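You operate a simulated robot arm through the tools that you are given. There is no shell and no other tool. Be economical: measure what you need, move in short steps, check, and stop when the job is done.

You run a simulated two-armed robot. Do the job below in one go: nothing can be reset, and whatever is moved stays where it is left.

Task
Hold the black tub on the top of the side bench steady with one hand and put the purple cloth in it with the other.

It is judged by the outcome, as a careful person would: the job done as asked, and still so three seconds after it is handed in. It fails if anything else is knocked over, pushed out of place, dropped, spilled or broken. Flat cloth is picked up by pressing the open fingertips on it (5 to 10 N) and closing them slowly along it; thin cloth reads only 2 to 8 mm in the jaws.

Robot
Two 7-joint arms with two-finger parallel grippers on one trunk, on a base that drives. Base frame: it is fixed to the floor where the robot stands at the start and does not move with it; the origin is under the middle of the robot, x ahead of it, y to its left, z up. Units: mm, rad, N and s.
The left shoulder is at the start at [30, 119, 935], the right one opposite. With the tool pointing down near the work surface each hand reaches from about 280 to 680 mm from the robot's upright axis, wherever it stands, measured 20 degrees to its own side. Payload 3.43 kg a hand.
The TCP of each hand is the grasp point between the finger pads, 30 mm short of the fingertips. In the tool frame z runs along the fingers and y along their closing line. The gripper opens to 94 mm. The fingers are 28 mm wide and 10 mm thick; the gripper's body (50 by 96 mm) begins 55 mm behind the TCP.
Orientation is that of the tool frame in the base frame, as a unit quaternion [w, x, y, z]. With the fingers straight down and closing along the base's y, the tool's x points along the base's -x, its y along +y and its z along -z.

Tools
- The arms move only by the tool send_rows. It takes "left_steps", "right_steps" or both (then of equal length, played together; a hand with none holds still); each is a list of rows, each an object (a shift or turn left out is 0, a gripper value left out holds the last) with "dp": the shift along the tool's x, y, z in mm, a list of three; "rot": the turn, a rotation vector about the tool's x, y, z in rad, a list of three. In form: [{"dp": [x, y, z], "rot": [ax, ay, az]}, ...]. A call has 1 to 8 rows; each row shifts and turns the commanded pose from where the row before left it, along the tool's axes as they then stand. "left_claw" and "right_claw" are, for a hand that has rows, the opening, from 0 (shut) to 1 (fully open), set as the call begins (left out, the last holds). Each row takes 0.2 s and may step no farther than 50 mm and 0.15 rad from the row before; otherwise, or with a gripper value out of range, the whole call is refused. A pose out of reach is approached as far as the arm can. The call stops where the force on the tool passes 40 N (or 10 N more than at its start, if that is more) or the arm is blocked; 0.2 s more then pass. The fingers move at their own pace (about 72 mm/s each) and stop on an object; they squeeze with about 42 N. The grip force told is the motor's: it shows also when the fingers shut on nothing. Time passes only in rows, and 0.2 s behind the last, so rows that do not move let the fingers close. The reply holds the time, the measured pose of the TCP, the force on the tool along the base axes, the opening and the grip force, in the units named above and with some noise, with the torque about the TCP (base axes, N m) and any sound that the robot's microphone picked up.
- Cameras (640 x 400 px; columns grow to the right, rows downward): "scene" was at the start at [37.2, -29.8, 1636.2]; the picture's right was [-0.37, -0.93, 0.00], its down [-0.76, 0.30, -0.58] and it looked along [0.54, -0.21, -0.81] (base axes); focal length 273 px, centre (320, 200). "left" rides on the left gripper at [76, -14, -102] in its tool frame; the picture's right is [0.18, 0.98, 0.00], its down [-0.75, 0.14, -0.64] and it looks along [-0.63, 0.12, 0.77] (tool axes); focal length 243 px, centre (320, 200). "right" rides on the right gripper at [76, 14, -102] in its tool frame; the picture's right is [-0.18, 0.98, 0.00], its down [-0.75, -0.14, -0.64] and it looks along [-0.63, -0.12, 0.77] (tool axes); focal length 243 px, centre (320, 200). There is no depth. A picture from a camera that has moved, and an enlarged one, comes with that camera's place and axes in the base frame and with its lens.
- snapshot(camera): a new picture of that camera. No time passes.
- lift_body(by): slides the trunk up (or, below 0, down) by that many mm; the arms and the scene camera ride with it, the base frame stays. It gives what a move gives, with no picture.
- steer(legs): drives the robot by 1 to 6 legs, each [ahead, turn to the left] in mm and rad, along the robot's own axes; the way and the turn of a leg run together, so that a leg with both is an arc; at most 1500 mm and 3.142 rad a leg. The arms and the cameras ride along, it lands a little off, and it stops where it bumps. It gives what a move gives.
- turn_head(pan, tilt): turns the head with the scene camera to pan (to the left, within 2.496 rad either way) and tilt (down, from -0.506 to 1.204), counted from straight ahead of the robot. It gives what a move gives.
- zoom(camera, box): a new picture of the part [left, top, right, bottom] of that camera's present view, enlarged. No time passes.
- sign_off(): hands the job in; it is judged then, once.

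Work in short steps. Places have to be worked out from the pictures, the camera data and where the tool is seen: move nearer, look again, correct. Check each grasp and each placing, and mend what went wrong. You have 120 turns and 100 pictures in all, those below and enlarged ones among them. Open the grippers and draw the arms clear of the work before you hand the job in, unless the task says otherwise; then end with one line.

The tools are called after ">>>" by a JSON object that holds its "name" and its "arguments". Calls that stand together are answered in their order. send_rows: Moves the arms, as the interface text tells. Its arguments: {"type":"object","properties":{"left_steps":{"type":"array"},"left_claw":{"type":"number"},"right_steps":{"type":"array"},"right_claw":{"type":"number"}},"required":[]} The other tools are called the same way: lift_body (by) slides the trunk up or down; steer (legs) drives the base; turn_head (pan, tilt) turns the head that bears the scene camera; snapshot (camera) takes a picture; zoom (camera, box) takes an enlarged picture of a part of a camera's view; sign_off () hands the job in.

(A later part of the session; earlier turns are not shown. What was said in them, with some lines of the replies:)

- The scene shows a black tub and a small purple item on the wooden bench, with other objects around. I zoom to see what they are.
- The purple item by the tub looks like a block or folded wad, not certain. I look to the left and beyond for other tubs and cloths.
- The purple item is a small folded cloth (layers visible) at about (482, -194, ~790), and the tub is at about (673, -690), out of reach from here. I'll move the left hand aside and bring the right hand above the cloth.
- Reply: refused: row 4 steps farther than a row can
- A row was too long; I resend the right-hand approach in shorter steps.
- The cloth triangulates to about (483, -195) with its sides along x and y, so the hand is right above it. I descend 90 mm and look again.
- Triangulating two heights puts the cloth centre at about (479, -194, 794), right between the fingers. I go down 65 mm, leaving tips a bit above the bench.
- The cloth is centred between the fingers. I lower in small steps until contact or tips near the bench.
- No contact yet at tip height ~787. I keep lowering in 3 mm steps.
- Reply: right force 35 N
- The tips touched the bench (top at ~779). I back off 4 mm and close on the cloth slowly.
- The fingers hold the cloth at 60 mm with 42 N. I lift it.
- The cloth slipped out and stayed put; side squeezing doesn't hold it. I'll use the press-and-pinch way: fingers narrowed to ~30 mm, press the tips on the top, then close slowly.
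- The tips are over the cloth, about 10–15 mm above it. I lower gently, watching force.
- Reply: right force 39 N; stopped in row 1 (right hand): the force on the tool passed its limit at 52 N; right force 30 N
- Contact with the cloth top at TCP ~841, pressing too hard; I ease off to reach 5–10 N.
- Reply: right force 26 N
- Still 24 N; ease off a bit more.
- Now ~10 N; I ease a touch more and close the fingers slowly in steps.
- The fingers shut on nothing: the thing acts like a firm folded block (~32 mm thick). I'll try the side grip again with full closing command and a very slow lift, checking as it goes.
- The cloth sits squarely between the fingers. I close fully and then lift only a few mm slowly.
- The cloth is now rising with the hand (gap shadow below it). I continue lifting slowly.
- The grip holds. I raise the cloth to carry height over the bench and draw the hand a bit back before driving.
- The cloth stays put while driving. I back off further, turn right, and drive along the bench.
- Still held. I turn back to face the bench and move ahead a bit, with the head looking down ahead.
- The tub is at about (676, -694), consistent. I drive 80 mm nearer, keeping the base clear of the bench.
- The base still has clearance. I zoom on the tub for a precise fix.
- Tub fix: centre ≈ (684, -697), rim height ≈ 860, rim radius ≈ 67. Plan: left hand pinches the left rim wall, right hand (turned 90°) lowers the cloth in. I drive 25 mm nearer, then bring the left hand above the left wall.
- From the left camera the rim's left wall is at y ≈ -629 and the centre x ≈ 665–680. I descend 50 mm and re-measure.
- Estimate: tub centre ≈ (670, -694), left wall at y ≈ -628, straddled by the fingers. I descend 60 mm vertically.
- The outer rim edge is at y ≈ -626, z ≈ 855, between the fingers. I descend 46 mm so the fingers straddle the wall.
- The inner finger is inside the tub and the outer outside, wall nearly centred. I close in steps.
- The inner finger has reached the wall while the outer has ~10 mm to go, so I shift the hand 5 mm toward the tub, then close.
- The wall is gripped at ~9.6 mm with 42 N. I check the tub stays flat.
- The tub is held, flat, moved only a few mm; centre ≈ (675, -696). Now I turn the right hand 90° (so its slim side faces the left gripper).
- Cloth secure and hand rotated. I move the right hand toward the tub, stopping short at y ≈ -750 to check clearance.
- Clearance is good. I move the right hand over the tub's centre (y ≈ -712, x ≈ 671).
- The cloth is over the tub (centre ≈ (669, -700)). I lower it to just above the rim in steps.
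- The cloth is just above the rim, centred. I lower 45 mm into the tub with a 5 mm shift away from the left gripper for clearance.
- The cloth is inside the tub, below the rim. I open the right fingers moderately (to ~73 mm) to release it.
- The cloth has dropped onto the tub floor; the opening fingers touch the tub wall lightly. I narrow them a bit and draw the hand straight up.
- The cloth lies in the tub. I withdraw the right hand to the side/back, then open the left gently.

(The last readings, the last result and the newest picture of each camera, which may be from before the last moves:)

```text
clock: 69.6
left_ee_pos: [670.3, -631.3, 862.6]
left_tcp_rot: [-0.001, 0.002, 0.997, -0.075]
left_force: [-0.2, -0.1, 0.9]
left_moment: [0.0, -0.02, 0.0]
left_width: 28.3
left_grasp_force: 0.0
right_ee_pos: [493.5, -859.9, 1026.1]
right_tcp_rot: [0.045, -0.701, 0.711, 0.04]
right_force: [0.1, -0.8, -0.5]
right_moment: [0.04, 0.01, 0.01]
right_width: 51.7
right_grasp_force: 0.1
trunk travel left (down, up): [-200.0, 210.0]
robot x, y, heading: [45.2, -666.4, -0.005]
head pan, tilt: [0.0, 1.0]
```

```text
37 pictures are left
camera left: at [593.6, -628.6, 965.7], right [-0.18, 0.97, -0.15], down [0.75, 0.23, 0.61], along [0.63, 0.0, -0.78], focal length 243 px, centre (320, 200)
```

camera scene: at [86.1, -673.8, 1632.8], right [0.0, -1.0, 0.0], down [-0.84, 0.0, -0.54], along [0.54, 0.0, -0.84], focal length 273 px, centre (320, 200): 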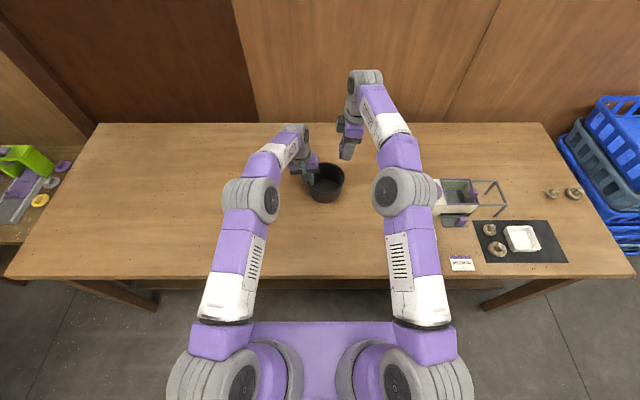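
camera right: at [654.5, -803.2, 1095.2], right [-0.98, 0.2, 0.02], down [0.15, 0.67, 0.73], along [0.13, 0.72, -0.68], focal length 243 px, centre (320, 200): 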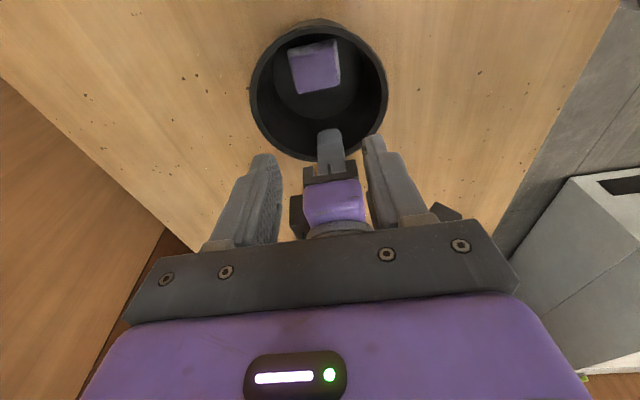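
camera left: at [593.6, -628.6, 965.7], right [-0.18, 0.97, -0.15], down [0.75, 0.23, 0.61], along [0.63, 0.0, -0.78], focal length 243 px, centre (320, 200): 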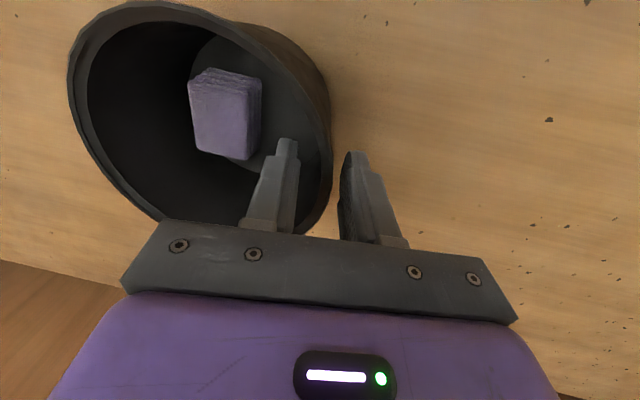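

The left fingers are clear of the wall on both sides. I lift the left hand straight up and draw it aside, then check.

>>> {"name": "send_rows", "arguments": {"left_steps": [{"dp": [0, -1.5, -10]}, {"dp": [0, -3, -20]}, {"dp": [0, -4.5, -30]}, {"dp": [0, -4.5, -30]}, {"dp": [0, -4, -40]}, {"dp": [20, 20, -20]}, {"dp": [30, 30, 0]}, {"dp": [30, 30, 0]}]}}

>>> {"name": "send_rows", "arguments": {"left_steps": [{"dp": [35, 20, 0]}, {"dp": [35, 20, 0]}, {}], "left_claw": 1, "right_steps": [{}, {}, {}], "right_claw": 1}}

>>> {"name": "snapshot", "arguments": {"camera": "scene"}}

>>> {"name": "zoom", "arguments": {"camera": "scene", "box": [270, 120, 380, 220]}}

```text
clock: 71.4
left_ee_pos: [587.6, -546.5, 1002.3]
left_tcp_rot: [0.001, 0.001, 0.997, -0.075]
left_force: [-0.4, 0.3, -0.2]
left_moment: [-0.04, -0.02, 0.0]
left_width: 28.4
left_grasp_force: 0.0
right_ee_pos: [492.5, -859.3, 1024.7]
right_tcp_rot: [0.046, -0.701, 0.711, 0.04]
right_force: [-0.5, -0.6, 0.1]
right_moment: [-0.02, -0.02, -0.01]
right_width: 51.7
right_grasp_force: 0.1
trunk travel left (down, up): [-200.0, 210.0]
robot x, y, heading: [47.1, -670.9, -0.002]
head pan, tilt: [0.0, 1.0]
```

```text
clock: 72.2
left_ee_pos: [519.3, -505.5, 994.4]
left_tcp_rot: [0.0, 0.002, 0.997, -0.075]
left_force: [-0.2, -0.9, 0.6]
left_moment: [0.0, 0.01, -0.01]
left_width: 94.1
left_grasp_force: 0.0
right_ee_pos: [493.5, -859.6, 1025.2]
right_tcp_rot: [0.045, -0.701, 0.711, 0.04]
right_force: [-0.6, -0.2, 0.1]
right_moment: [0.0, -0.02, 0.0]
right_width: 94.1
right_grasp_force: 0.1
trunk travel left (down, up): [-200.0, 210.0]
robot x, y, heading: [51.4, -672.9, -0.003]
head pan, tilt: [0.0, 1.0]
```

```text
36 pictures are left
camera scene: at [85.9, -674.5, 1632.8], right [0.0, -1.0, 0.0], down [-0.84, 0.0, -0.54], along [0.54, 0.0, -0.84], focal length 273 px, centre (320, 200)
```

scene: 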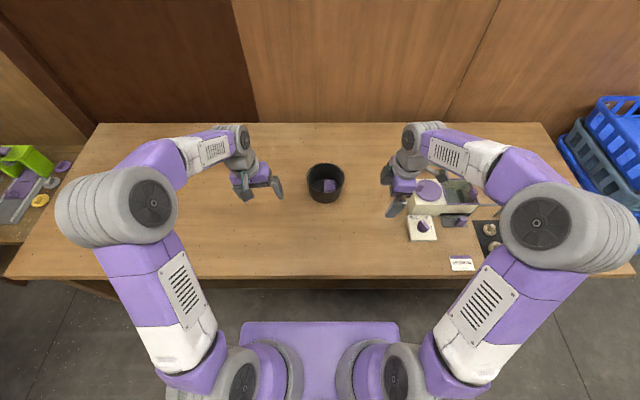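

```text
4.00 times, centred on (325, 170) of scene
camera zoom: at [85.9, -674.5, 1632.8], right [0.0, -1.0, 0.0], down [-0.84, 0.0, -0.54], along [0.54, 0.0, -0.84], focal length 1092 px, centre (300, 320)
```

zoom: 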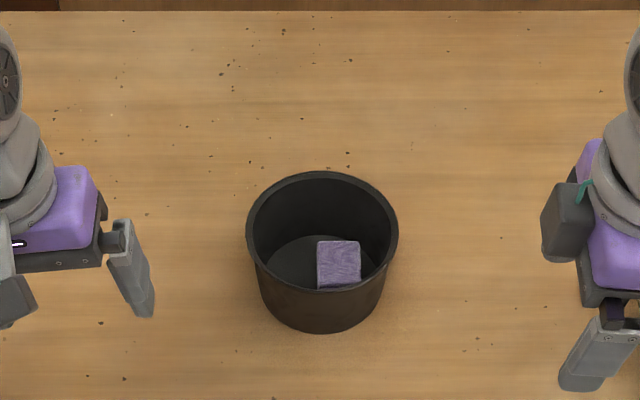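

The cloth rests in the upright tub, nothing else has moved, and both grippers are open and clear. I hand the job in.

>>> {"name": "sign_off", "arguments": {}}

```text
The job is handed in.
```

The purple cloth is in the black tub on the side bench: the left hand held the tub's rim while the right hand put the cloth in. The tub shifted a few millimetres as I gripped it but stayed upright, nothing else was disturbed, and both grippers are open and clear.
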